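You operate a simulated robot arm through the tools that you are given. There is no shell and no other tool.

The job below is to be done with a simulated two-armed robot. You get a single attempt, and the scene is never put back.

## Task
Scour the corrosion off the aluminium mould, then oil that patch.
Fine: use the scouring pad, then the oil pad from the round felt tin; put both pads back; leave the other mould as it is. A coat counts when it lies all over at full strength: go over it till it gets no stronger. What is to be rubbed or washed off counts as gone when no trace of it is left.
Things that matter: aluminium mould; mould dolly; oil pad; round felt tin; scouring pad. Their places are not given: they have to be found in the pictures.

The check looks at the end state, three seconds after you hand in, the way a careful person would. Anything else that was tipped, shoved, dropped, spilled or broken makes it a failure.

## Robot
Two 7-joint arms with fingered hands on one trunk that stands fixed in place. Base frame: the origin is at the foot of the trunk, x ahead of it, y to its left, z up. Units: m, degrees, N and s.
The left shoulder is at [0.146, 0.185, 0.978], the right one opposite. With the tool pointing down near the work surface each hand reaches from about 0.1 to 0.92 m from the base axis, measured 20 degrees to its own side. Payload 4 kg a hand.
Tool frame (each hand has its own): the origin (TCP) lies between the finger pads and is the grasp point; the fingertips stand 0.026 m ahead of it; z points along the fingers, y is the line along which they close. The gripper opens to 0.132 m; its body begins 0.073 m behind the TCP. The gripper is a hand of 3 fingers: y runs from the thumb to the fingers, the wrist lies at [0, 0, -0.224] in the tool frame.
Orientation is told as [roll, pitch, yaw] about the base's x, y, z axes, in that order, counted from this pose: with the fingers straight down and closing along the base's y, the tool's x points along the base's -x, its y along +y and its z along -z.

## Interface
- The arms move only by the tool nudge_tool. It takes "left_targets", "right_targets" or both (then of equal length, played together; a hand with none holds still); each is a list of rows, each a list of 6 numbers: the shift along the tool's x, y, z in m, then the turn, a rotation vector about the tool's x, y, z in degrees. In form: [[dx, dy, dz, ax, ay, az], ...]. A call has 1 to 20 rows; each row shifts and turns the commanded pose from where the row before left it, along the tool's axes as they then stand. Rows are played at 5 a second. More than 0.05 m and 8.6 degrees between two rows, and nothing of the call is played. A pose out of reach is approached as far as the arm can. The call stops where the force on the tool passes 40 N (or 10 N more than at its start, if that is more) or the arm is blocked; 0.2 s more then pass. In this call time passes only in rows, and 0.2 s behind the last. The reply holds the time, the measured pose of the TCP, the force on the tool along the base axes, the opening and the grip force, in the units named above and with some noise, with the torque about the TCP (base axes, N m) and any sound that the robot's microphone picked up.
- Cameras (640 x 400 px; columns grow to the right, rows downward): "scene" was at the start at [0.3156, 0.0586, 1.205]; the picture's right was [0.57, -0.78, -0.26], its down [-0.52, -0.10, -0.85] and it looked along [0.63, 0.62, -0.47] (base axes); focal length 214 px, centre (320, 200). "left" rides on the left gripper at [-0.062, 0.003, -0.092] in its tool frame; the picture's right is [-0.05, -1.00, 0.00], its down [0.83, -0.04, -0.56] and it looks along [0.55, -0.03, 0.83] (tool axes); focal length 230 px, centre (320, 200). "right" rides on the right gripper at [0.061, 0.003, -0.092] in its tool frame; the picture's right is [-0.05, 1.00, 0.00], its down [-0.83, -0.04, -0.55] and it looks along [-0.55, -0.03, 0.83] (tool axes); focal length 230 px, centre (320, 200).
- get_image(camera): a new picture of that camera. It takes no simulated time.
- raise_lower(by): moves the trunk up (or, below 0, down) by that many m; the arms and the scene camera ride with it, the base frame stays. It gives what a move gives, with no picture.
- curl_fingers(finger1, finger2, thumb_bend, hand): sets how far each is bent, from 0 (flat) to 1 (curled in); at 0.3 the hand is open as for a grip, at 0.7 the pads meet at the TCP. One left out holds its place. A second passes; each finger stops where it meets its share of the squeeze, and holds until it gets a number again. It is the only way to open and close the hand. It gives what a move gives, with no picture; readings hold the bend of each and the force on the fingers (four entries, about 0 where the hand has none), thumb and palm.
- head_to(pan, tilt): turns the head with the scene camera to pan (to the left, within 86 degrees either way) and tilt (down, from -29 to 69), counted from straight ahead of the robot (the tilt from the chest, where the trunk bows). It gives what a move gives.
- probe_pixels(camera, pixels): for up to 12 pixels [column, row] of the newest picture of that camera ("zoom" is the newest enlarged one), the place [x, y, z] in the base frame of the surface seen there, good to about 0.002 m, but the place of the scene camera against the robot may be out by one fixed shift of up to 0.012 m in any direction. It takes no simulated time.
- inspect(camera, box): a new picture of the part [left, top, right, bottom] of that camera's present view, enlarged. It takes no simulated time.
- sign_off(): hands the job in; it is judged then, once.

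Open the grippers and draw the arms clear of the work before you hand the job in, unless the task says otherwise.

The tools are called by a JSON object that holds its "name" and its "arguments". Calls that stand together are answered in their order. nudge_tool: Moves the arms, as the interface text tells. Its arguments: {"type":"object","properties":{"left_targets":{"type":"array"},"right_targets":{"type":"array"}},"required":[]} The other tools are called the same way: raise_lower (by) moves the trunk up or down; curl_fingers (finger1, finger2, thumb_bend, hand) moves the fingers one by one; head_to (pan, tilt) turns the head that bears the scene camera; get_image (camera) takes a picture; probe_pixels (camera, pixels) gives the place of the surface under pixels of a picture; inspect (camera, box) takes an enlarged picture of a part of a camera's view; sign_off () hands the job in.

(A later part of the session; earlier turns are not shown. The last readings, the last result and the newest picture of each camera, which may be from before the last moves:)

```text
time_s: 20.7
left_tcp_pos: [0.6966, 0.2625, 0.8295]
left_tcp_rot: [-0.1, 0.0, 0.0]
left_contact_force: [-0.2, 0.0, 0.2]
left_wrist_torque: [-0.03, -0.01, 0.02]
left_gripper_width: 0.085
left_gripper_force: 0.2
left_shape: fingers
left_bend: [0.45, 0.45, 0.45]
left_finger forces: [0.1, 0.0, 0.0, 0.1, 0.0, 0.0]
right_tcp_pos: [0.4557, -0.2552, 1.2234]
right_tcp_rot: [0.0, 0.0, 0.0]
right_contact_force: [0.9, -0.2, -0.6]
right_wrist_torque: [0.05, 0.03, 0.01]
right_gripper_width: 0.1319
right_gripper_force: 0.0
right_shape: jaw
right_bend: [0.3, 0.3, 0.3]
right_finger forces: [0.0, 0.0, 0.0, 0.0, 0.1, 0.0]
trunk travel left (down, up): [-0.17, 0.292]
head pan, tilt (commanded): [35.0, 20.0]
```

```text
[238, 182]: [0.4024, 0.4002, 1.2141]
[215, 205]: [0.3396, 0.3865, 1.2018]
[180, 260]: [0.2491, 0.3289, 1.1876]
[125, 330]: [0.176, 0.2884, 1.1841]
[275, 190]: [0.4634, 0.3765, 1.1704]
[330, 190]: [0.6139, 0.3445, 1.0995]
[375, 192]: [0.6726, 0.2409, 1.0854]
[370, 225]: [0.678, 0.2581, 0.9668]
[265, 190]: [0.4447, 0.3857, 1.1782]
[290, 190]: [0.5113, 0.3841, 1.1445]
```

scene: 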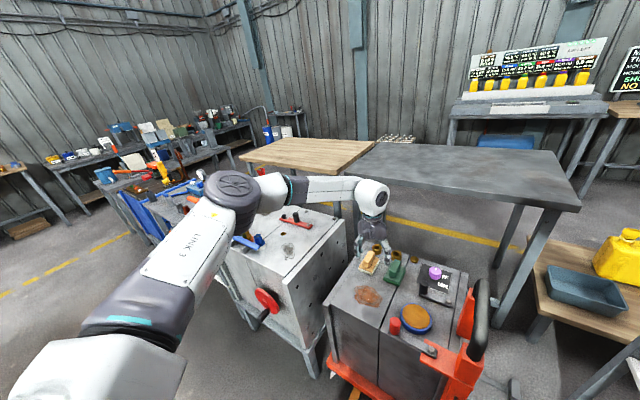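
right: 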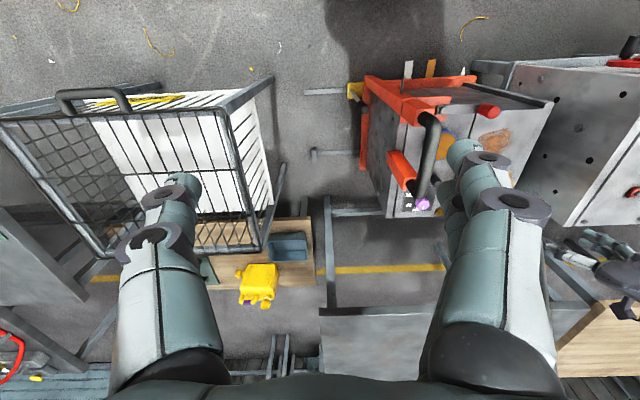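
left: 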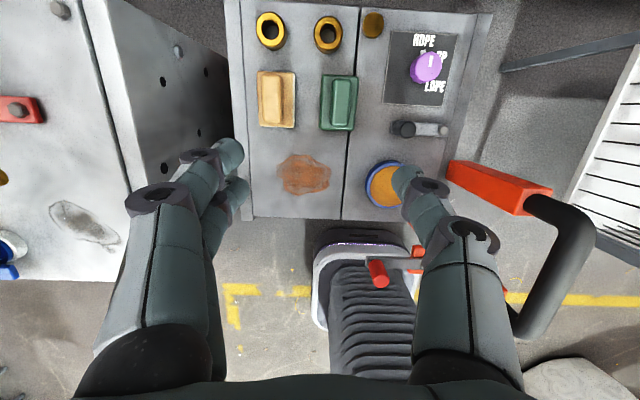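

Elbow ≈(0.42,0.40,1.17), wrist ≈(0.69,0.26,1.06): the elbow is swung out high. I draw the left hand back and up to re-seat the posture before trying again.

{"name": "nudge_tool", "arguments": {"left_targets": [[0.02, 0.01, -0.04, 0, 0, 0], [0.03, 0.01, -0.03, 0, 0, 0], [0.03, 0.01, -0.03, 0, 0, 0], [0.04, 0.01, -0.02, 0, 0, 0], [0.04, 0.01, -0.02, 0, 0, 0], [0.04, 0.01, -0.02, 0, 0, 0]]}}

{"name": "raise_lower", "arguments": {"by": -0.12}}

{"name": "get_image", "arguments": {"camera": "scene"}}

```text
time_s: 22.1
left_tcp_pos: [0.4915, 0.3217, 0.9895]
left_tcp_rot: [-0.1, -0.1, 0.1]
left_contact_force: [0.0, 0.0, 0.3]
left_wrist_torque: [-0.03, 0.0, 0.03]
left_gripper_width: 0.085
left_gripper_force: 0.1
left_shape: fingers
left_bend: [0.45, 0.45, 0.45]
left_finger forces: [0.0, 0.1, 0.1, 0.1, 0.0, 0.0]
right_tcp_pos: [0.4544, -0.2557, 1.2227]
right_tcp_rot: [0.0, -0.1, 0.0]
right_contact_force: [-0.3, 0.6, -0.1]
right_wrist_torque: [-0.02, 0.01, -0.01]
right_gripper_width: 0.1319
right_gripper_force: 0.0
right_shape: jaw
right_bend: [0.3, 0.3, 0.3]
right_finger forces: [0.1, 0.0, 0.0, 0.0, 0.0, 0.0]
trunk travel left (down, up): [-0.17, 0.292]
head pan, tilt (commanded): [35.0, 20.0]
```

```text
time_s: 23.6
left_tcp_pos: [0.4942, 0.323, 0.8692]
left_tcp_rot: [0.0, 0.1, 0.1]
left_contact_force: [0.5, -0.7, -0.1]
left_wrist_torque: [0.01, 0.02, 0.01]
left_gripper_width: 0.0852
left_gripper_force: 0.2
left_shape: fingers
left_bend: [0.45, 0.45, 0.45]
left_finger forces: [0.1, 0.0, 0.0, 0.0, 0.1, 0.0]
right_tcp_pos: [0.455, -0.255, 1.1019]
right_tcp_rot: [0.2, -0.1, 0.1]
right_contact_force: [-0.3, -1.0, -0.5]
right_wrist_torque: [0.01, -0.03, -0.01]
right_gripper_width: 0.1318
right_gripper_force: 0.0
right_shape: jaw
right_bend: [0.3, 0.3, 0.3]
right_finger forces: [0.0, 0.0, 0.0, 0.0, 0.0, 0.0]
trunk travel left (down, up): [-0.05, 0.412]
head pan, tilt (commanded): [35.0, 20.0]
```

```text
taken
```

scene: 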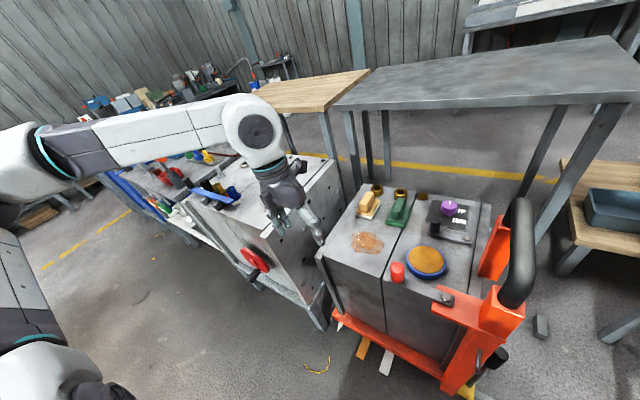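

The arm looks sane again at (0.494,0.323,0.869). I go straight forward to above the green pad at z≈0.80.

{"name": "nudge_tool", "arguments": {"left_targets": [[-0.0395, -0.0136, 0.0087, 0, 0, 0], [-0.0395, -0.0136, 0.0087, 0, 0, 0], [-0.0395, -0.0136, 0.0087, 0, 0, 0], [-0.0395, -0.0136, 0.0087, 0, 0, 0], [-0.0395, -0.0136, 0.0087, 0, 0, 0], [-0.0395, -0.0136, 0.0087, 0, 0, 0], [-0.0395, -0.0136, 0.0087, 0, 0, 0], [-0.0395, -0.0136, 0.0087, 0, 0, 0]]}}

{"name": "get_image", "arguments": {"camera": "scene"}}

```text
time_s: 25.4
left_tcp_pos: [0.7671, 0.2329, 0.8036]
left_tcp_rot: [0.1, 0.0, 0.2]
left_contact_force: [-0.1, -0.1, 0.3]
left_wrist_torque: [0.0, -0.02, 0.0]
left_gripper_width: 0.0848
left_gripper_force: 0.0
left_shape: fingers
left_bend: [0.45, 0.45, 0.45]
left_finger forces: [0.0, 0.0, 0.1, 0.0, 0.2, 0.0]
left hand out of reach, approached as far as the arm can: row 7, 8
right_tcp_pos: [0.4539, -0.2562, 1.1032]
right_tcp_rot: [0.2, -0.3, 0.1]
right_contact_force: [-0.8, -0.3, 1.2]
right_wrist_torque: [0.06, -0.04, -0.02]
right_gripper_width: 0.1319
right_gripper_force: 0.1
right_shape: jaw
right_bend: [0.3, 0.3, 0.3]
right_finger forces: [0.1, 0.1, 0.1, 0.1, 0.1, 0.0]
trunk travel left (down, up): [-0.05, 0.412]
head pan, tilt (commanded): [35.0, 20.0]
```

```text
taken
```

scene: 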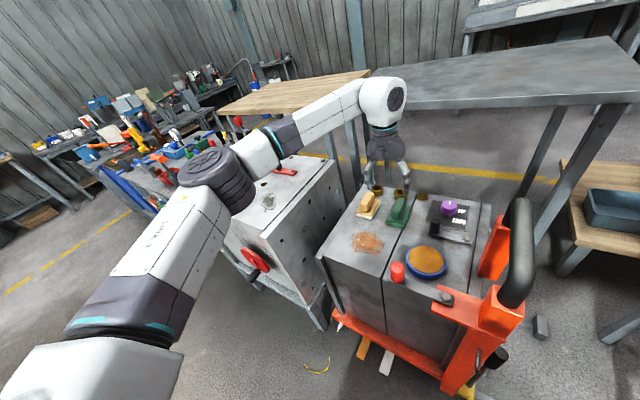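

Still stopped at about x=0.767. I probe elbow and wrist to see which limit is reached.

{"name": "probe_pixels", "arguments": {"camera": "scene", "pixels": [[215, 170], [230, 195], [180, 240], [100, 350], [262, 150], [330, 115], [385, 95], [395, 100], [385, 140], [385, 165]]}}

{"name": "get_image", "arguments": {"camera": "left"}}

```text
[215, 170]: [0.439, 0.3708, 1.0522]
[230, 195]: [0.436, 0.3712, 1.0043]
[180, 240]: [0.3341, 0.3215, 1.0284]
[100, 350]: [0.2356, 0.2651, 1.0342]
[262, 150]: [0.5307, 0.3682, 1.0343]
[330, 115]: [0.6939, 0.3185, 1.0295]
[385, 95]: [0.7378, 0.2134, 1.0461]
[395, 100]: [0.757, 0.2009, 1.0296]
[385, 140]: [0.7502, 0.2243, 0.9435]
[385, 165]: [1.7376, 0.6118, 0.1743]
```

```text
taken
```

left: 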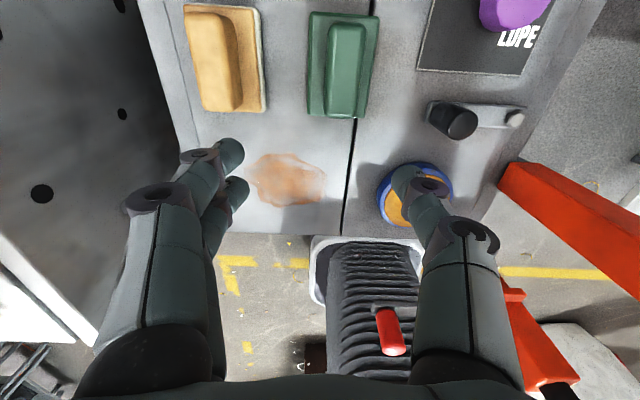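

The elbow is only bent to about 126°, so the arm isn't straight; perhaps a wrist turn limit stops it. I test turning the hand about its own axis while going forward.

{"name": "nudge_tool", "arguments": {"left_targets": [[0, 0, 0, 0, 0, 8], [0, 0, 0, 0, 0, 8], [-0.012, 0, 0, 0, 0, 0], [-0.012, 0, 0, 0, 0, 0], [-0.012, 0, 0, 0, 0, 0]]}}

```text
time_s: 26.6
left_tcp_pos: [0.7692, 0.2313, 0.8004]
left_tcp_rot: [0.0, 0.0, -16.0]
left_contact_force: [-0.5, 0.8, -1.0]
left_wrist_torque: [-0.02, 0.0, 0.05]
left_gripper_width: 0.0848
left_gripper_force: 0.1
left_shape: fingers
left_bend: [0.45, 0.45, 0.45]
left_finger forces: [0.0, 0.0, 0.1, 0.1, 0.0, 0.0]
left hand out of reach, approached as far as the arm can: row 3, 4, 5
right_tcp_pos: [0.4566, -0.2565, 1.1011]
right_tcp_rot: [0.2, -0.1, 0.1]
right_contact_force: [0.3, 0.1, -0.1]
right_wrist_torque: [-0.02, 0.04, -0.02]
right_gripper_width: 0.1317
right_gripper_force: 0.0
right_shape: jaw
right_bend: [0.3, 0.3, 0.3]
right_finger forces: [0.0, 0.0, 0.0, 0.0, 0.1, 0.0]
trunk travel left (down, up): [-0.05, 0.412]
head pan, tilt (commanded): [35.0, 20.0]
```

Yaw is not the limit. I turn back and test tilting the hand (fingers forward, wrist nearer the robot).

{"name": "nudge_tool", "arguments": {"left_targets": [[0, 0, 0, 0, 0, -8], [0, 0, 0, 0, 0, -8], [0, 0, 0, 0, -8, 0], [-0.012, 0, 0, 0, 0, 0], [-0.012, 0, 0, 0, 0, 0], [-0.012, 0, 0, 0, 0, 0]]}}

```text
time_s: 28.0
left_tcp_pos: [0.8032, 0.2351, 0.8036]
left_tcp_rot: [-0.2, -8.0, 0.1]
left_contact_force: [0.0, -0.3, 0.8]
left_wrist_torque: [-0.01, 0.01, 0.02]
left_gripper_width: 0.085
left_gripper_force: 0.1
left_shape: fingers
left_bend: [0.45, 0.45, 0.45]
left_finger forces: [0.0, 0.1, 0.1, 0.0, 0.1, 0.0]
left hand out of reach, approached as far as the arm can: row 6
right_tcp_pos: [0.4579, -0.2551, 1.1003]
right_tcp_rot: [0.2, 0.0, 0.1]
right_contact_force: [0.6, 1.4, -0.5]
right_wrist_torque: [-0.01, 0.06, 0.0]
right_gripper_width: 0.1319
right_gripper_force: 0.1
right_shape: jaw
right_bend: [0.3, 0.3, 0.3]
right_finger forces: [0.0, 0.1, 0.0, 0.1, 0.1, 0.0]
trunk travel left (down, up): [-0.05, 0.412]
head pan, tilt (commanded): [35.0, 20.0]
```

With an 8° tilt the hand gains 0.033 m, so the limit lies at the wrist position. I test the reach farther to the left (y≈0.32) with the hand level.

{"name": "nudge_tool", "arguments": {"left_targets": [[0.04, 0.0, 0, 0, 0, 0], [0, 0.04, 0, 0, 8, 0], [0, 0.045, 0, 0, 0, 0], [-0.02, 0, 0, 0, 0, 0], [-0.02, 0, 0, 0, 0, 0], [-0.02, 0, 0, 0, 0, 0], [-0.02, 0, 0, 0, 0, 0], [-0.02, 0, 0, 0, 0, 0]]}}

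```text
time_s: 29.8
left_tcp_pos: [0.8011, 0.3186, 0.8009]
left_tcp_rot: [0.0, 0.1, 0.0]
left_contact_force: [-0.1, -0.2, -0.4]
left_wrist_torque: [-0.04, 0.0, 0.01]
left_gripper_width: 0.085
left_gripper_force: 0.0
left_shape: fingers
left_bend: [0.45, 0.45, 0.45]
left_finger forces: [0.0, 0.0, 0.0, 0.1, 0.1, 0.0]
left hand out of reach, approached as far as the arm can: row 6, 7, 8
right_tcp_pos: [0.4571, -0.2562, 1.101]
right_tcp_rot: [0.3, -0.1, 0.1]
right_contact_force: [-0.5, -0.1, -0.8]
right_wrist_torque: [-0.01, 0.0, 0.01]
right_gripper_width: 0.1317
right_gripper_force: 0.0
right_shape: jaw
right_bend: [0.3, 0.3, 0.3]
right_finger forces: [0.0, 0.1, 0.0, 0.0, 0.0, 0.0]
trunk travel left (down, up): [-0.05, 0.412]
head pan, tilt (commanded): [35.0, 20.0]
```

Reach grows to the left: x=0.801 at y=0.319. Height matters too maybe; I lower to z≈0.76 (still clear above the beige pad) and try forward again.

{"name": "nudge_tool", "arguments": {"left_targets": [[0, 0, 0.02, 0, 0, 0], [0, 0, 0.02, 0, 0, 0], [-0.01, 0, 0, 0, 0, 0], [-0.01, 0, 0, 0, 0, 0], [-0.01, 0, 0, 0, 0, 0]]}}

{"name": "get_image", "arguments": {"camera": "left"}}

```text
time_s: 31.0
left_tcp_pos: [0.8042, 0.3189, 0.7583]
left_tcp_rot: [0.0, 0.2, 0.0]
left_contact_force: [-0.4, 0.1, 0.8]
left_wrist_torque: [0.02, 0.01, 0.02]
left_gripper_width: 0.0851
left_gripper_force: 0.2
left_shape: fingers
left_bend: [0.45, 0.45, 0.45]
left_finger forces: [0.1, 0.0, 0.0, 0.1, 0.1, 0.0]
left hand out of reach, approached as far as the arm can: row 3, 4, 5
right_tcp_pos: [0.4562, -0.2559, 1.101]
right_tcp_rot: [0.1, 0.0, 0.1]
right_contact_force: [-0.5, -0.1, -0.3]
right_wrist_torque: [-0.01, 0.01, -0.03]
right_gripper_width: 0.1319
right_gripper_force: 0.1
right_shape: jaw
right_bend: [0.3, 0.3, 0.3]
right_finger forces: [0.1, 0.0, 0.1, 0.0, 0.1, 0.1]
trunk travel left (down, up): [-0.05, 0.412]
head pan, tilt (commanded): [35.0, 20.0]
```

```text
taken
```

left: 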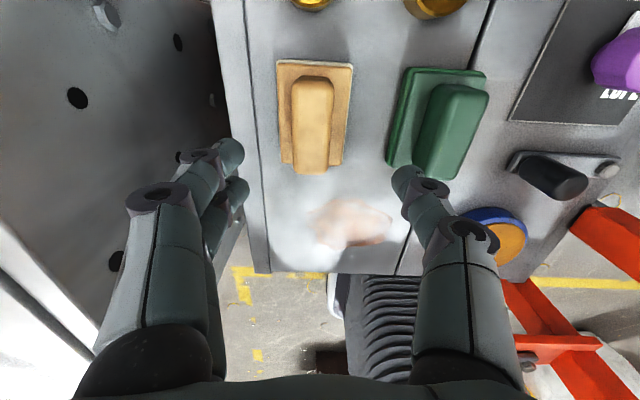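

The reach limit hardly changes with height; x=0.804 is nearly above the beige pad's centre. I test whether I can get down, lowering to z≈0.71, still above the plate with fingers straddling the handle.

{"name": "nudge_tool", "arguments": {"left_targets": [[0.002, 0.004, 0.015, 0, 0, 0], [0, 0, 0.015, 0, 0, 0], [0, 0, 0.015, 0, 0, 0]]}}

{"name": "get_image", "arguments": {"camera": "left"}}

```text
time_s: 31.8
left_tcp_pos: [0.8007, 0.3217, 0.7144]
left_tcp_rot: [-0.1, 0.1, -0.1]
left_contact_force: [-0.6, 0.1, -0.3]
left_wrist_torque: [0.0, -0.01, -0.02]
left_gripper_width: 0.0848
left_gripper_force: 0.1
left_shape: fingers
left_bend: [0.45, 0.45, 0.45]
left_finger forces: [0.0, 0.0, 0.0, 0.0, 0.1, 0.0]
right_tcp_pos: [0.4575, -0.2549, 1.1004]
right_tcp_rot: [0.1, 0.1, 0.0]
right_contact_force: [-0.4, 0.2, 0.1]
right_wrist_torque: [0.02, -0.01, 0.02]
right_gripper_width: 0.1317
right_gripper_force: 0.1
right_shape: jaw
right_bend: [0.3, 0.3, 0.3]
right_finger forces: [0.1, 0.0, 0.0, 0.0, 0.0, 0.0]
trunk travel left (down, up): [-0.05, 0.412]
head pan, tilt (commanded): [35.0, 20.0]
```

```text
taken
```

left: 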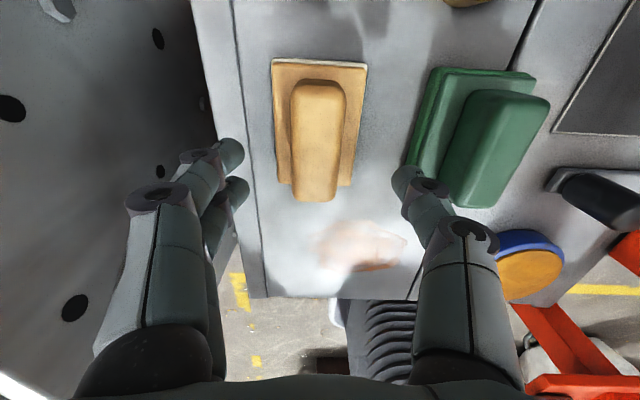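

It goes down fine here. I rise to z≈0.83, lower the trunk by 0.05 m and then test how far forward the hand reaches at the green pad's y.

{"name": "nudge_tool", "arguments": {"left_targets": [[0, 0, -0.04, 0, 0, 0], [0, 0, -0.04, 0, 0, 0], [0.03, -0.02, -0.03, 0, 0, 0], [0.03, -0.03, 0, 0, 0, 0], [0.0, -0.03, 0, 0, 0, 0], [0.0, -0.029, 0, 0, 0, 0]]}}

{"name": "raise_lower", "arguments": {"by": -0.05}}

{"name": "nudge_tool", "arguments": {"left_targets": [[-0.01, 0, 0, 0, 0, 0], [-0.01, 0, 0, 0, 0, 0], [-0.01, 0, 0, 0, 0, 0], [-0.01, 0, 0, 0, 0, 0], [-0.01, 0, 0, 0, 0, 0], [-0.01, 0, 0, 0, 0, 0], [-0.01, 0, 0, 0, 0, 0]]}}

```text
time_s: 33.2
left_tcp_pos: [0.7413, 0.2122, 0.8242]
left_tcp_rot: [-0.1, 0.2, 0.0]
left_contact_force: [0.6, 0.0, 0.0]
left_wrist_torque: [0.02, 0.01, 0.0]
left_gripper_width: 0.0844
left_gripper_force: 0.0
left_shape: fingers
left_bend: [0.45, 0.45, 0.45]
left_finger forces: [0.0, 0.0, 0.0, 0.0, 0.0, 0.1]
right_tcp_pos: [0.4577, -0.2549, 1.1007]
right_tcp_rot: [0.2, 0.0, 0.1]
right_contact_force: [0.4, 0.9, -0.3]
right_wrist_torque: [-0.04, 0.04, -0.02]
right_gripper_width: 0.1318
right_gripper_force: 0.1
right_shape: jaw
right_bend: [0.3, 0.3, 0.3]
right_finger forces: [0.1, 0.0, 0.0, 0.1, 0.0, 0.0]
trunk travel left (down, up): [-0.05, 0.412]
head pan, tilt (commanded): [35.0, 20.0]
```

```text
time_s: 34.2
left_tcp_pos: [0.7417, 0.2132, 0.7782]
left_tcp_rot: [0.0, -0.1, 0.0]
left_contact_force: [0.3, 0.0, 0.6]
left_wrist_torque: [-0.05, 0.02, 0.01]
left_gripper_width: 0.0848
left_gripper_force: 0.1
left_shape: fingers
left_bend: [0.45, 0.45, 0.45]
left_finger forces: [0.0, 0.1, 0.0, 0.1, 0.0, 0.0]
right_tcp_pos: [0.4956, -0.2545, 1.0007]
right_tcp_rot: [0.3, 5.6, 0.1]
right_contact_force: [-0.3, -0.4, 0.8]
right_wrist_torque: [-0.01, -0.05, 0.02]
right_gripper_width: 0.1321
right_gripper_force: 0.1
right_shape: jaw
right_bend: [0.3, 0.3, 0.3]
right_finger forces: [0.0, 0.0, 0.1, 0.0, 0.1, 0.1]
trunk travel left (down, up): [0.0, 0.462]
head pan, tilt (commanded): [35.0, 20.0]
```

```text
time_s: 35.8
left_tcp_pos: [0.7825, 0.2118, 0.7748]
left_tcp_rot: [0.1, 0.1, 0.1]
left_contact_force: [-1.1, -0.7, -0.2]
left_wrist_torque: [0.04, -0.02, 0.01]
left_gripper_width: 0.085
left_gripper_force: 0.1
left_shape: fingers
left_bend: [0.45, 0.45, 0.45]
left_finger forces: [0.0, 0.0, 0.0, 0.0, 0.1, 0.1]
left hand out of reach, approached as far as the arm can: row 5, 6, 7
right_tcp_pos: [0.4979, -0.2552, 0.9988]
right_tcp_rot: [0.3, 5.7, 0.1]
right_contact_force: [-0.6, 0.0, -0.6]
right_wrist_torque: [0.02, -0.01, -0.02]
right_gripper_width: 0.1322
right_gripper_force: 0.1
right_shape: jaw
right_bend: [0.3, 0.3, 0.3]
right_finger forces: [0.1, 0.1, 0.1, 0.0, 0.0, 0.0]
trunk travel left (down, up): [0.0, 0.462]
head pan, tilt (commanded): [35.0, 20.0]
```

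Lowering the trunk leans the chest forward and gains about 0.02 m: x=0.7825 at y=0.212. With a -7° tilt I can get over the green pad's handle; I tilt, shift to about (0.803,0.2145,0.74) and look.

{"name": "nudge_tool", "arguments": {"left_targets": [[0, 0, 0, 0, -7, 0], [-0.008, 0.00125, 0.0186, 0, 0, 0], [-0.008, 0.00125, 0.0186, 0, 0, 0]]}}

{"name": "get_image", "arguments": {"camera": "left"}}

{"name": "get_image", "arguments": {"camera": "scene"}}

```text
time_s: 36.6
left_tcp_pos: [0.8018, 0.2162, 0.7393]
left_tcp_rot: [0.0, -6.9, 0.1]
left_contact_force: [0.5, -0.6, -0.7]
left_wrist_torque: [0.01, 0.03, 0.02]
left_gripper_width: 0.0846
left_gripper_force: 0.1
left_shape: fingers
left_bend: [0.45, 0.45, 0.45]
left_finger forces: [0.0, 0.0, 0.1, 0.0, 0.1, 0.0]
right_tcp_pos: [0.4974, -0.2529, 0.9991]
right_tcp_rot: [0.3, 5.8, 0.1]
right_contact_force: [0.2, -0.6, 0.7]
right_wrist_torque: [0.01, 0.0, 0.0]
right_gripper_width: 0.132
right_gripper_force: 0.2
right_shape: jaw
right_bend: [0.3, 0.3, 0.3]
right_finger forces: [0.0, 0.1, 0.0, 0.0, 0.0, 0.1]
trunk travel left (down, up): [0.0, 0.462]
head pan, tilt (commanded): [35.0, 20.0]
```

```text
taken
```

left: 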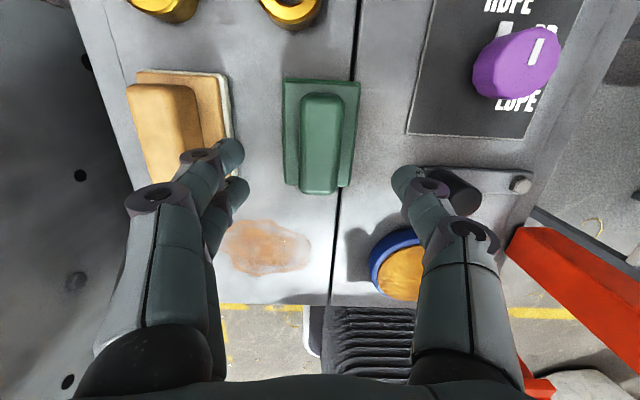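

```text
taken
```

scene: 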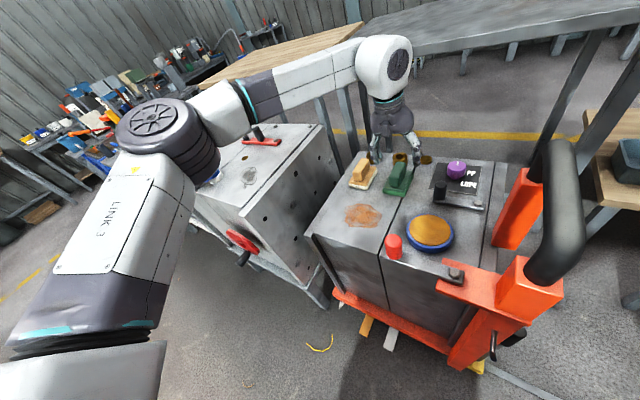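

Hand at (0.802,0.216,0.739) tilted -7°, and the green handle appears at (322,145). I probe it from here for a finer place.

{"name": "inspect", "arguments": {"camera": "left", "box": [220, 60, 420, 220]}}

{"name": "probe_pixels", "arguments": {"camera": "left", "pixels": [[301, 120], [343, 120], [322, 100], [322, 145], [300, 170], [340, 170], [322, 188], [287, 120], [357, 110], [287, 175], [351, 178], [322, 84]]}}

```text
2.50 times, centred on (320, 140) of left
```

zoom: 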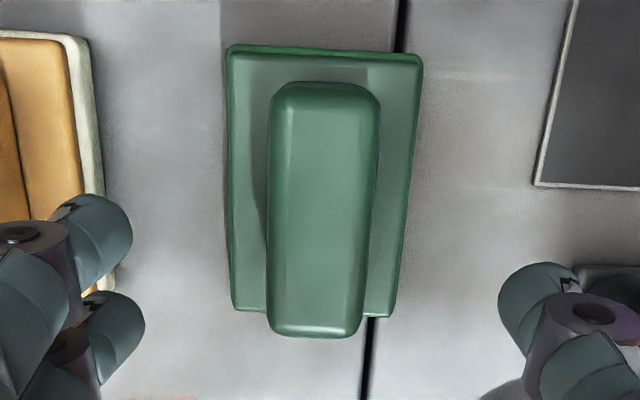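

```text
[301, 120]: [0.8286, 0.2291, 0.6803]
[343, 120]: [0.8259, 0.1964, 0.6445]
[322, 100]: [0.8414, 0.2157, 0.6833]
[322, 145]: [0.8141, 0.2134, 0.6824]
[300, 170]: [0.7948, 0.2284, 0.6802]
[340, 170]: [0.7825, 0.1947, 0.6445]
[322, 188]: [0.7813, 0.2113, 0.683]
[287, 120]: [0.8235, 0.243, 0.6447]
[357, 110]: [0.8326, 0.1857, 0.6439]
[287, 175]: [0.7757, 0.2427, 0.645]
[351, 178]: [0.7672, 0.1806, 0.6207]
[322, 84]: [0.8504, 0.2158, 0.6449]
```

The handle's centre is at (0.810,0.214), spanning x 0.775–0.8455, and the hand at (0.802,0.216). I lower straight down to z≈0.694 with a small y correction.

{"name": "nudge_tool", "arguments": {"left_targets": [[0.0008, -0.0007, 0.015, 0, 0, 0], [0.0008, -0.0007, 0.015, 0, 0, 0], [0.0008, -0.0006, 0.015, 0, 0, 0]]}}

{"name": "get_image", "arguments": {"camera": "left"}}

{"name": "inspect", "arguments": {"camera": "scene", "box": [320, 100, 480, 220]}}

```text
time_s: 37.4
left_tcp_pos: [0.8035, 0.2116, 0.693]
left_tcp_rot: [0.0, -6.9, 0.1]
left_contact_force: [-0.2, 0.2, -0.2]
left_wrist_torque: [0.01, 0.0, 0.03]
left_gripper_width: 0.0851
left_gripper_force: 0.0
left_shape: fingers
left_bend: [0.45, 0.45, 0.45]
left_finger forces: [0.0, 0.1, 0.1, 0.1, 0.0, 0.0]
right_tcp_pos: [0.4971, -0.256, 0.9974]
right_tcp_rot: [0.4, 5.9, 0.1]
right_contact_force: [-0.1, 0.3, 0.7]
right_wrist_torque: [0.0, 0.01, 0.01]
right_gripper_width: 0.1319
right_gripper_force: 0.1
right_shape: jaw
right_bend: [0.3, 0.3, 0.3]
right_finger forces: [0.0, 0.1, 0.1, 0.0, 0.1, 0.1]
trunk travel left (down, up): [0.0, 0.462]
head pan, tilt (commanded): [35.0, 20.0]
```

```text
taken
```

left: 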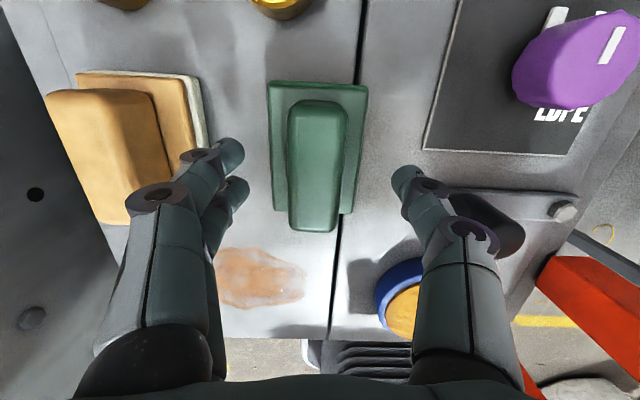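

```text
3.33 times, centred on (400, 160) of scene
```

zoom: 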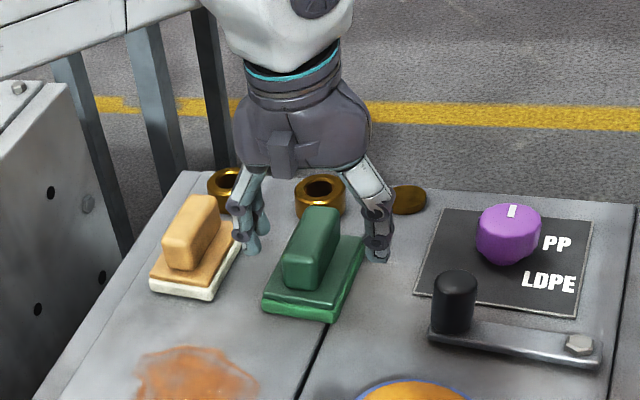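

Fingers straddle the green handle with room on both sides. I lower 0.012 m more and close the fingers on the handle.

{"name": "nudge_tool", "arguments": {"left_targets": [[0.0015, 0.0015, 0.012, 0, 0, 0]]}}

{"name": "curl_fingers", "arguments": {"hand": "left", "finger1": 0.56, "finger2": 0.56, "thumb_bend": 0.56}}

{"name": "get_image", "arguments": {"camera": "left"}}

```text
time_s: 37.8
left_tcp_pos: [0.8034, 0.2147, 0.6813]
left_tcp_rot: [0.1, -6.9, -0.1]
left_contact_force: [0.7, -0.1, 0.2]
left_wrist_torque: [0.03, 0.02, 0.03]
left_gripper_width: 0.0848
left_gripper_force: 0.1
left_shape: fingers
left_bend: [0.45, 0.45, 0.45]
left_finger forces: [0.1, 0.1, 0.1, 0.0, 0.0, 0.1]
right_tcp_pos: [0.4969, -0.2552, 0.9992]
right_tcp_rot: [0.3, 5.8, 0.1]
right_contact_force: [-0.7, 0.2, -0.3]
right_wrist_torque: [0.03, 0.03, 0.03]
right_gripper_width: 0.132
right_gripper_force: 0.0
right_shape: jaw
right_bend: [0.3, 0.3, 0.3]
right_finger forces: [0.0, 0.0, 0.0, 0.1, 0.1, 0.0]
trunk travel left (down, up): [0.0, 0.462]
head pan, tilt (commanded): [35.0, 20.0]
```

```text
time_s: 38.8
left_tcp_pos: [0.8029, 0.2152, 0.6822]
left_tcp_rot: [0.0, -6.8, 0.0]
left_contact_force: [-0.6, 0.3, 0.4]
left_wrist_torque: [-0.03, 0.02, 0.02]
left_gripper_width: 0.0485
left_gripper_force: 0.0
left_shape: fingers
left_bend: [0.56, 0.56, 0.56]
left_finger forces: [0.0, 0.0, 0.1, 0.0, 0.0, 0.0]
right_tcp_pos: [0.4965, -0.2552, 0.9989]
right_tcp_rot: [0.3, 5.8, 0.1]
right_contact_force: [-0.1, 0.0, -0.2]
right_wrist_torque: [0.01, -0.03, -0.02]
right_gripper_width: 0.1319
right_gripper_force: 0.1
right_shape: jaw
right_bend: [0.3, 0.3, 0.3]
right_finger forces: [0.0, 0.1, 0.0, 0.0, 0.0, 0.0]
trunk travel left (down, up): [0.0, 0.462]
head pan, tilt (commanded): [35.0, 20.0]
```

```text
taken
```

left: 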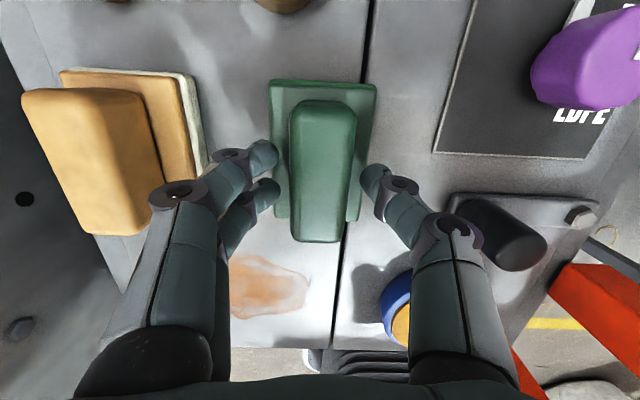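

Opening is 0.0485 m with no contact yet, fingers beside the handle at (263,170) and (375,180). I close fully so the fingers stop on the handle.

{"name": "curl_fingers", "arguments": {"hand": "left", "finger1": 0.7, "finger2": 0.7, "thumb_bend": 0.7}}

{"name": "get_image", "arguments": {"camera": "left"}}

```text
time_s: 39.8
left_tcp_pos: [0.8032, 0.2154, 0.6821]
left_tcp_rot: [-0.1, -7.0, 0.1]
left_contact_force: [1.1, 0.0, 0.2]
left_wrist_torque: [-0.02, 0.01, -0.01]
left_gripper_width: 0.0289
left_gripper_force: 11.2
left_shape: fingers
left_bend: [0.63, 0.63, 0.65]
left_finger forces: [5.7, 5.5, 0.0, 0.0, 11.1, 0.0]
right_tcp_pos: [0.4967, -0.2541, 0.9992]
right_tcp_rot: [0.2, 5.8, 0.2]
right_contact_force: [0.2, 0.1, 0.5]
right_wrist_torque: [-0.02, 0.02, -0.01]
right_gripper_width: 0.1319
right_gripper_force: 0.1
right_shape: jaw
right_bend: [0.3, 0.3, 0.3]
right_finger forces: [0.0, 0.1, 0.1, 0.0, 0.1, 0.1]
trunk travel left (down, up): [0.0, 0.462]
head pan, tilt (commanded): [35.0, 20.0]
```

```text
taken
```

left: 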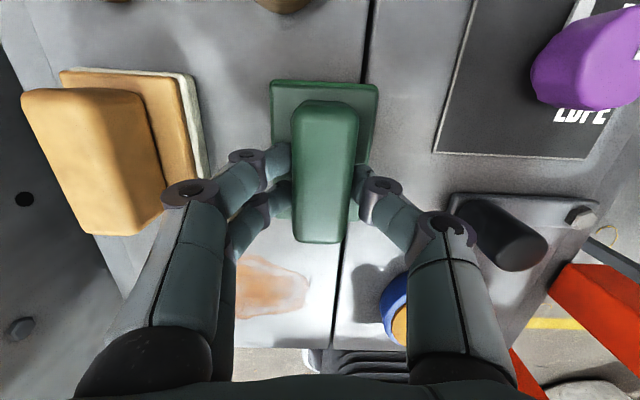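

The grip holds at 11 N on a 0.029 m handle. I lift straight up 0.06 m first and check that the pad comes along.

{"name": "nudge_tool", "arguments": {"left_targets": [[-0.0018, 0, -0.0149, 0, 0, 0], [-0.0018, 0, -0.0149, 0, 0, 0], [-0.0037, 0, -0.0298, 0, 0, 0]]}}

{"name": "get_image", "arguments": {"camera": "left"}}

{"name": "inspect", "arguments": {"camera": "scene", "box": [320, 90, 480, 210]}}

```text
time_s: 40.6
left_tcp_pos: [0.806, 0.2158, 0.7451]
left_tcp_rot: [-0.1, -6.9, 0.0]
left_contact_force: [-0.7, -0.1, -1.1]
left_wrist_torque: [0.0, 0.01, 0.0]
left_gripper_width: 0.0284
left_gripper_force: 11.4
left_shape: fingers
left_bend: [0.63, 0.63, 0.65]
left_finger forces: [5.7, 5.6, 0.0, 0.1, 11.2, 0.1]
right_tcp_pos: [0.4966, -0.2551, 0.9995]
right_tcp_rot: [0.4, 5.7, 0.1]
right_contact_force: [-0.3, 0.3, 0.7]
right_wrist_torque: [0.01, 0.01, 0.02]
right_gripper_width: 0.1316
right_gripper_force: 0.0
right_shape: jaw
right_bend: [0.3, 0.3, 0.3]
right_finger forces: [0.0, 0.0, 0.0, 0.0, 0.0, 0.0]
trunk travel left (down, up): [0.0, 0.462]
head pan, tilt (commanded): [35.0, 20.0]
```

```text
taken
```

left: 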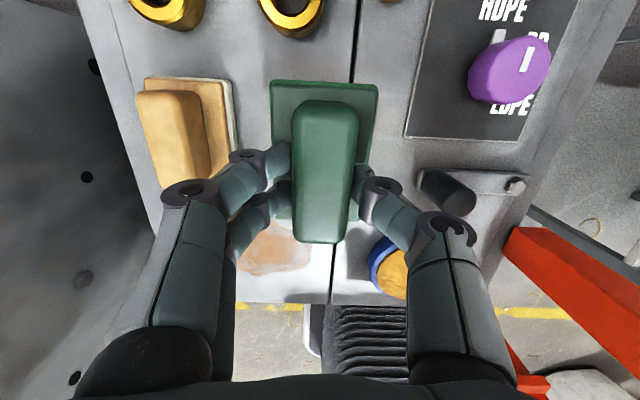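

```text
3.33 times, centred on (400, 150) of scene
```

zoom: 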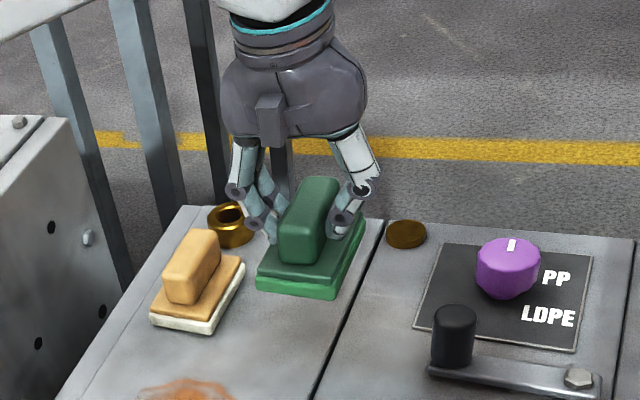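

The pad is lifted level in the hand. I carry it up and back over toward the light mould in a high arc.

{"name": "nudge_tool", "arguments": {"left_targets": [[0.01345, 0.0142, -0.03158, 0, 0, 0], [0.01345, 0.0142, -0.03158, 0, 0, 0], [0.01345, 0.0142, -0.03158, 0, 0, 0], [0.01345, 0.0142, -0.03158, 0, 0, 0], [0.01345, 0.0142, -0.03158, 0, 0, 0], [0.01345, 0.0142, -0.03158, 0, 0, 0], [0.01, 0.035, -0.001, 0, 0, 0], [0.01, 0.035, -0.001, 0, 0, 0], [0.01, 0.035, -0.001, 0, 0, 0], [0.01, 0.035, -0.001, 0, 0, 0], [0.01, 0.035, -0.001, 0, 0, 0], [0.01, 0.035, -0.001, 0, 0, 0], [0.01, 0.035, -0.001, 0, 0, 0], [0.01, 0.035, -0.001, 0, 0, 0]]}}

{"name": "get_image", "arguments": {"camera": "left"}}

{"name": "get_image", "arguments": {"camera": "scene"}}

```text
time_s: 43.6
left_tcp_pos: [0.6208, 0.5803, 0.9192]
left_tcp_rot: [0.1, -6.9, 0.0]
left_contact_force: [0.6, 0.2, -1.3]
left_wrist_torque: [-0.02, 0.04, -0.02]
left_gripper_width: 0.0287
left_gripper_force: 10.8
left_shape: fingers
left_bend: [0.63, 0.63, 0.65]
left_finger forces: [5.5, 5.7, 0.0, 0.1, 11.1, 0.1]
right_tcp_pos: [0.4961, -0.2532, 0.9989]
right_tcp_rot: [0.3, 5.7, 0.2]
right_contact_force: [-0.1, 0.9, -0.8]
right_wrist_torque: [-0.02, -0.01, 0.01]
right_gripper_width: 0.1319
right_gripper_force: 0.1
right_shape: jaw
right_bend: [0.3, 0.3, 0.3]
right_finger forces: [0.0, 0.1, 0.1, 0.0, 0.0, 0.0]
trunk travel left (down, up): [0.0, 0.462]
head pan, tilt (commanded): [35.0, 20.0]
```

```text
taken
```

left: 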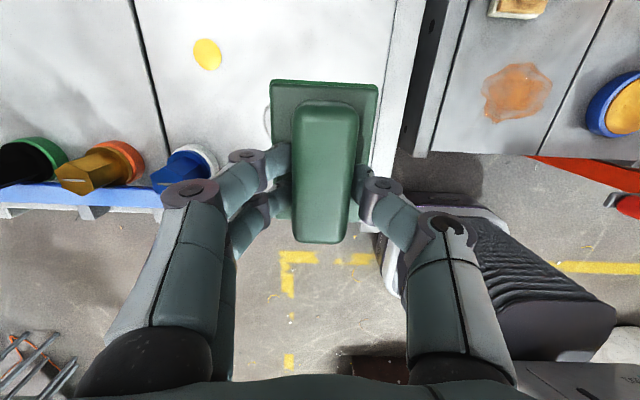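

```text
taken
```

scene: 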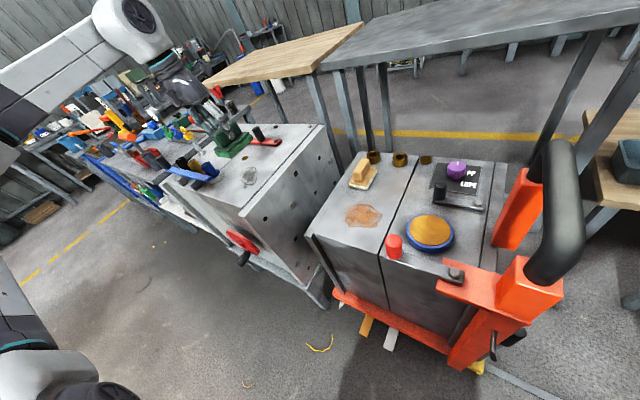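

Hand is at (0.621,0.580,0.919) with the pad over the grey patch, hiding it. I centre it on the patch at about (0.613,0.595) and lower to z≈0.839, some 16 mm above contact.

{"name": "nudge_tool", "arguments": {"left_targets": [[0.0081, 0.0052, 0.0259, 0, 0, 0], [0.0081, 0.0052, 0.0259, 0, 0, 0], [0.0081, 0.0052, 0.0259, 0, 0, 0]]}}

{"name": "get_image", "arguments": {"camera": "left"}}

{"name": "inspect", "arguments": {"camera": "scene", "box": [130, 80, 330, 230]}}

```text
time_s: 44.4
left_tcp_pos: [0.6067, 0.594, 0.8369]
left_tcp_rot: [0.0, -6.9, -0.1]
left_contact_force: [0.5, -0.1, -0.7]
left_wrist_torque: [-0.02, 0.0, 0.02]
left_gripper_width: 0.0286
left_gripper_force: 11.2
left_shape: fingers
left_bend: [0.63, 0.63, 0.65]
left_finger forces: [5.3, 5.5, 0.1, 0.0, 10.9, 0.0]
right_tcp_pos: [0.4979, -0.2532, 0.9984]
right_tcp_rot: [0.2, 5.8, 0.2]
right_contact_force: [0.0, 0.2, 0.0]
right_wrist_torque: [-0.08, 0.03, 0.04]
right_gripper_width: 0.1321
right_gripper_force: 0.0
right_shape: jaw
right_bend: [0.3, 0.3, 0.3]
right_finger forces: [0.0, 0.0, 0.0, 0.0, 0.1, 0.0]
trunk travel left (down, up): [0.0, 0.462]
head pan, tilt (commanded): [35.0, 20.0]
```

```text
taken
```

left: 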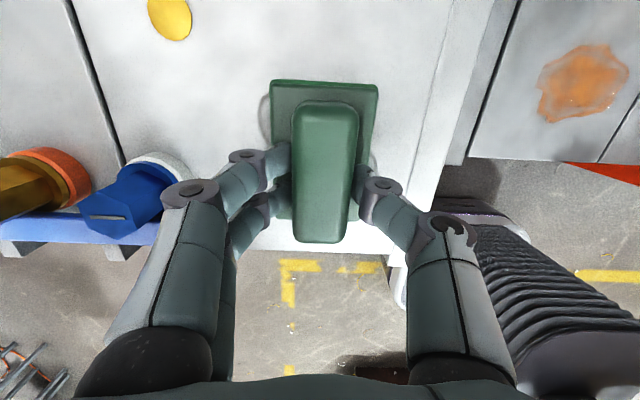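

```text
2.67 times, centred on (230, 155) of scene
```

zoom: 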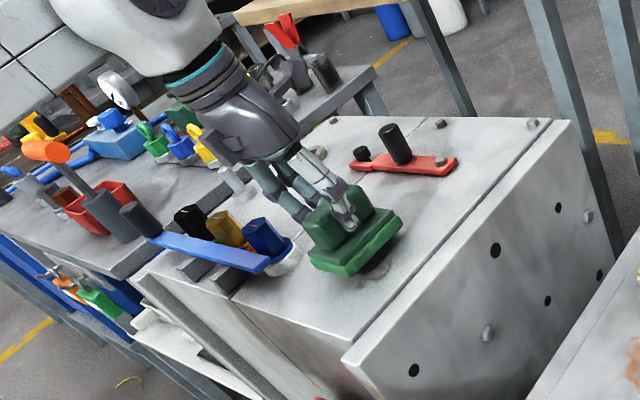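

Before touching down I probe the blue knob and its collar next to the fingers, to know the room for strokes.

{"name": "probe_pixels", "arguments": {"camera": "left", "pixels": [[160, 160], [175, 165], [185, 172], [150, 190], [120, 220], [100, 200], [170, 20], [440, 100], [400, 150], [230, 90], [265, 110], [140, 235]]}}

{"name": "inspect", "arguments": {"camera": "left", "box": [60, 60, 300, 260]}}

```text
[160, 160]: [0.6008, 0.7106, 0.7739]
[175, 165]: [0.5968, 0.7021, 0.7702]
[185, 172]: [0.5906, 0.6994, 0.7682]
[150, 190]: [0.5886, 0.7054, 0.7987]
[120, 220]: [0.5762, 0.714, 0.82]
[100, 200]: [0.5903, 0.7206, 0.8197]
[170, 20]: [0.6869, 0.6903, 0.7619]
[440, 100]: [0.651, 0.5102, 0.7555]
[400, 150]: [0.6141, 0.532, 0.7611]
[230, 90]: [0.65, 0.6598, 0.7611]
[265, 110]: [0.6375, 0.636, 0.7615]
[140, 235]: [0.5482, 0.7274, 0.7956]
```

```text
2.00 times, centred on (180, 160) of left
```

zoom: 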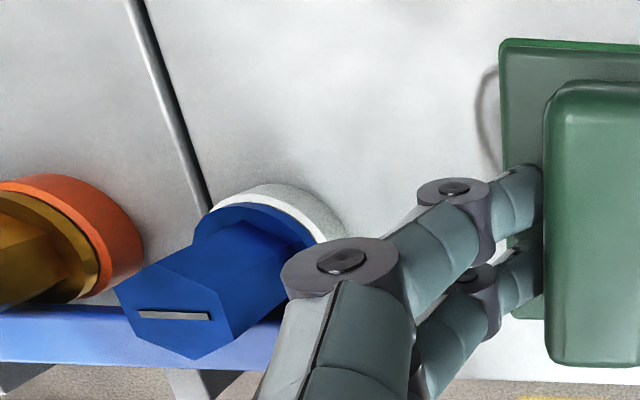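

The knob's collar begins at y≈0.699, so TCP y up to 0.628 is safe. I lower to just above contact, in small steps, and read the force.

{"name": "nudge_tool", "arguments": {"left_targets": [[0.0011, 0, 0.0089, 0, 0, 0], [0.0002, 0, 0.0015, 0, 0, 0], [0.0002, 0, 0.0015, 0, 0, 0], [0, 0, 0, 0, 0, 0]]}}

```text
time_s: 45.4
left_tcp_pos: [0.6076, 0.5959, 0.8266]
left_tcp_rot: [0.0, -7.0, 0.0]
left_contact_force: [-0.3, 0.0, -1.6]
left_wrist_torque: [0.0, 0.07, 0.01]
left_gripper_width: 0.0288
left_gripper_force: 10.2
left_shape: fingers
left_bend: [0.63, 0.63, 0.65]
left_finger forces: [5.4, 5.4, 0.1, 0.1, 11.0, 0.1]
right_tcp_pos: [0.4966, -0.2558, 0.9987]
right_tcp_rot: [0.2, 5.7, 0.1]
right_contact_force: [0.3, -0.1, -0.1]
right_wrist_torque: [-0.01, 0.01, -0.02]
right_gripper_width: 0.1317
right_gripper_force: 0.1
right_shape: jaw
right_bend: [0.3, 0.3, 0.3]
right_finger forces: [0.0, 0.1, 0.1, 0.0, 0.0, 0.1]
trunk travel left (down, up): [0.0, 0.462]
head pan, tilt (commanded): [35.0, 20.0]
```

No contact yet at z≈0.8266. I go on down in 1 mm steps.

{"name": "nudge_tool", "arguments": {"left_targets": [[0.0001, 0, 0.001, 0, 0, 0], [0.0001, 0, 0.001, 0, 0, 0], [0.0001, 0, 0.001, 0, 0, 0], [0, 0, 0, 0, 0, 0]]}}

```text
time_s: 46.4
left_tcp_pos: [0.6081, 0.5952, 0.8243]
left_tcp_rot: [0.0, -6.9, 0.0]
left_contact_force: [0.3, 0.0, -1.8]
left_wrist_torque: [0.0, 0.0, 0.01]
left_gripper_width: 0.0285
left_gripper_force: 10.4
left_shape: fingers
left_bend: [0.63, 0.63, 0.65]
left_finger forces: [5.5, 5.5, 0.0, 0.0, 11.0, 0.0]
right_tcp_pos: [0.4985, -0.2556, 0.9978]
right_tcp_rot: [0.3, 5.7, 0.1]
right_contact_force: [0.2, 1.5, -0.5]
right_wrist_torque: [0.03, 0.03, 0.01]
right_gripper_width: 0.1319
right_gripper_force: 0.1
right_shape: jaw
right_bend: [0.3, 0.3, 0.3]
right_finger forces: [0.1, 0.0, 0.0, 0.1, 0.0, 0.0]
trunk travel left (down, up): [0.0, 0.462]
head pan, tilt (commanded): [35.0, 20.0]
```

Still only the pad's own weight (-1.8 N). Two more millimetres.

{"name": "nudge_tool", "arguments": {"left_targets": [[0.0001, 0, 0.001, 0, 0, 0], [0.0001, 0, 0.001, 0, 0, 0], [0, 0, 0, 0, 0, 0]]}}

```text
time_s: 47.2
left_tcp_pos: [0.6089, 0.5962, 0.8223]
left_tcp_rot: [0.1, -7.0, 0.1]
left_contact_force: [-0.7, -0.3, -2.2]
left_wrist_torque: [-0.01, 0.0, 0.0]
left_gripper_width: 0.0286
left_gripper_force: 11.1
left_shape: fingers
left_bend: [0.63, 0.63, 0.65]
left_finger forces: [5.4, 5.5, 0.0, 0.0, 11.0, 0.0]
right_tcp_pos: [0.4974, -0.2549, 0.9996]
right_tcp_rot: [0.2, 5.9, 0.1]
right_contact_force: [0.1, -0.7, -0.5]
right_wrist_torque: [0.01, 0.01, 0.0]
right_gripper_width: 0.1319
right_gripper_force: 0.0
right_shape: jaw
right_bend: [0.3, 0.3, 0.3]
right_finger forces: [0.0, 0.0, 0.0, 0.1, 0.1, 0.0]
trunk travel left (down, up): [0.0, 0.462]
head pan, tilt (commanded): [35.0, 20.0]
```

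Still free. Another two millimetres down.

{"name": "nudge_tool", "arguments": {"left_targets": [[0.0001, 0, 0.001, 0, 0, 0], [0.0001, 0, 0.001, 0, 0, 0], [0, 0, 0, 0, 0, 0]]}}

{"name": "inspect", "arguments": {"camera": "scene", "box": [170, 110, 290, 200]}}

```text
time_s: 48.0
left_tcp_pos: [0.6084, 0.5957, 0.822]
left_tcp_rot: [0.0, -7.0, 0.0]
left_contact_force: [1.2, 1.8, 2.8]
left_wrist_torque: [0.02, -0.03, 0.01]
left_gripper_width: 0.0286
left_gripper_force: 11.9
left_shape: fingers
left_bend: [0.63, 0.63, 0.65]
left_finger forces: [6.4, 6.4, 0.0, 0.1, 11.5, 0.0]
right_tcp_pos: [0.4963, -0.2554, 0.9998]
right_tcp_rot: [0.4, 5.7, 0.1]
right_contact_force: [-0.3, -0.8, -0.6]
right_wrist_torque: [0.0, 0.02, -0.04]
right_gripper_width: 0.1319
right_gripper_force: 0.1
right_shape: jaw
right_bend: [0.3, 0.3, 0.3]
right_finger forces: [0.0, 0.1, 0.1, 0.1, 0.1, 0.0]
trunk travel left (down, up): [0.0, 0.462]
head pan, tilt (commanded): [35.0, 20.0]
```

```text
4.44 times, centred on (230, 155) of scene
```

zoom: 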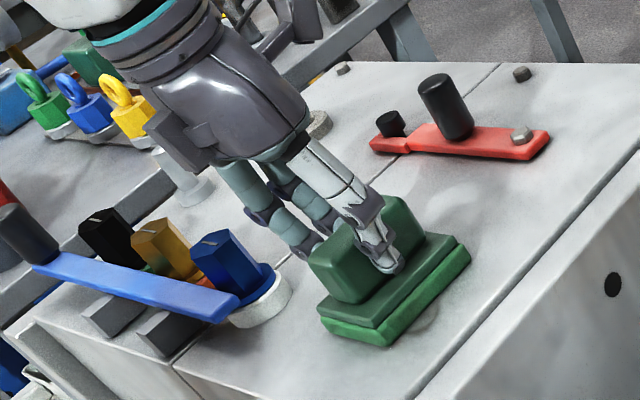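

Contact is made: force went from -2 to +2.8 N, about 5 N of press. I press a trifle more and scrub back and forth along x, then shift toward lower y and scrub there.

{"name": "nudge_tool", "arguments": {"left_targets": [[0, 0, 0.0005, 0, 0, 0], [-0.00993, 0, 0.00122, 0, 0, 0], [-0.00993, 0, 0.00122, 0, 0, 0], [0.00993, 0, -0.00122, 0, 0, 0], [0.00993, 0, -0.00122, 0, 0, 0], [0.00993, 0, -0.00122, 0, 0, 0], [0.00993, 0, -0.00122, 0, 0, 0], [-0.00993, 0, 0.00122, 0, 0, 0], [-0.00993, 0, 0.00122, 0, 0, 0], [0, -0.01, 0, 0, 0, 0], [0, -0.01, 0, 0, 0, 0], [0, -0.01, 0, 0, 0, 0], [-0.00993, 0, 0.00122, 0, 0, 0], [-0.00993, 0, 0.00122, 0, 0, 0], [0.00993, 0, -0.00122, 0, 0, 0], [0.00993, 0, -0.00122, 0, 0, 0], [0.00993, 0, -0.00122, 0, 0, 0], [0.00993, 0, -0.00122, 0, 0, 0], [-0.00993, 0, 0.00122, 0, 0, 0], [-0.00993, 0, 0.00122, 0, 0, 0]]}}

{"name": "get_image", "arguments": {"camera": "left"}}

{"name": "inspect", "arguments": {"camera": "scene", "box": [170, 110, 290, 200]}}

```text
time_s: 52.2
left_tcp_pos: [0.6056, 0.5646, 0.8194]
left_tcp_rot: [0.1, -6.9, 0.1]
left_contact_force: [-2.0, 1.2, 7.2]
left_wrist_torque: [0.01, 0.05, -0.01]
left_gripper_width: 0.0283
left_gripper_force: 12.3
left_shape: fingers
left_bend: [0.64, 0.64, 0.66]
left_finger forces: [6.4, 6.4, 0.0, 0.0, 12.5, 0.1]
right_tcp_pos: [0.4974, -0.2549, 0.9994]
right_tcp_rot: [0.4, 5.7, 0.1]
right_contact_force: [0.1, 0.3, -0.4]
right_wrist_torque: [0.03, -0.02, 0.02]
right_gripper_width: 0.1316
right_gripper_force: 0.2
right_shape: jaw
right_bend: [0.3, 0.3, 0.3]
right_finger forces: [0.0, 0.0, 0.0, 0.1, 0.0, 0.0]
trunk travel left (down, up): [0.0, 0.462]
head pan, tilt (commanded): [35.0, 20.0]
```

```text
taken
```

left: 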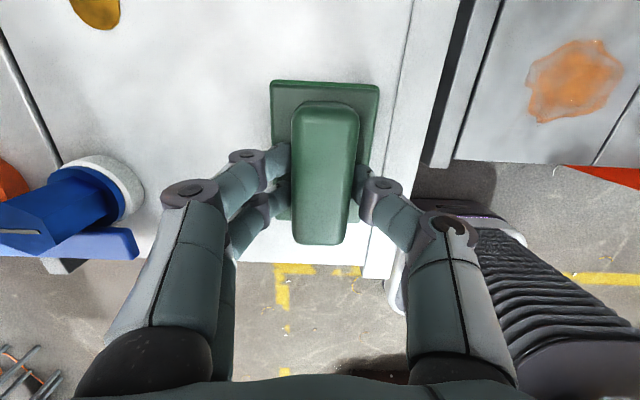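

```text
4.44 times, centred on (230, 155) of scene
```

zoom: 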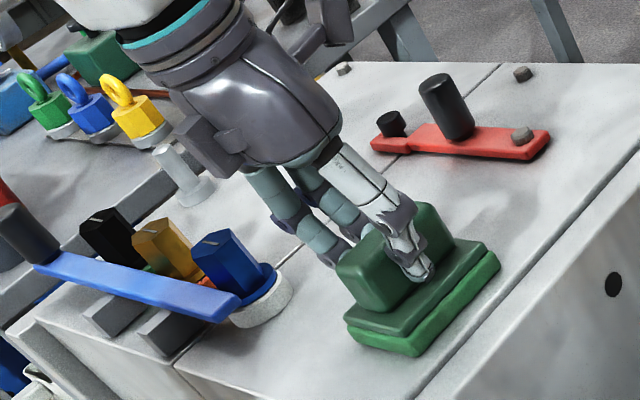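

About 9 N press while scrubbing, and the area left of the pad looks clean already. I enlarge the hand view to check for leftovers.

{"name": "inspect", "arguments": {"camera": "left", "box": [130, 0, 430, 190]}}

```text
2.11 times, centred on (280, 95) of left
```

zoom: 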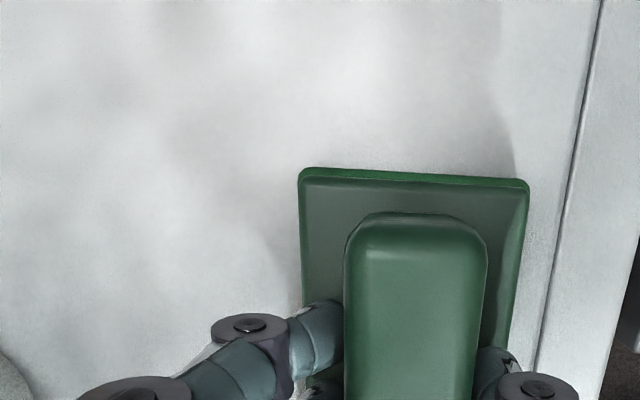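

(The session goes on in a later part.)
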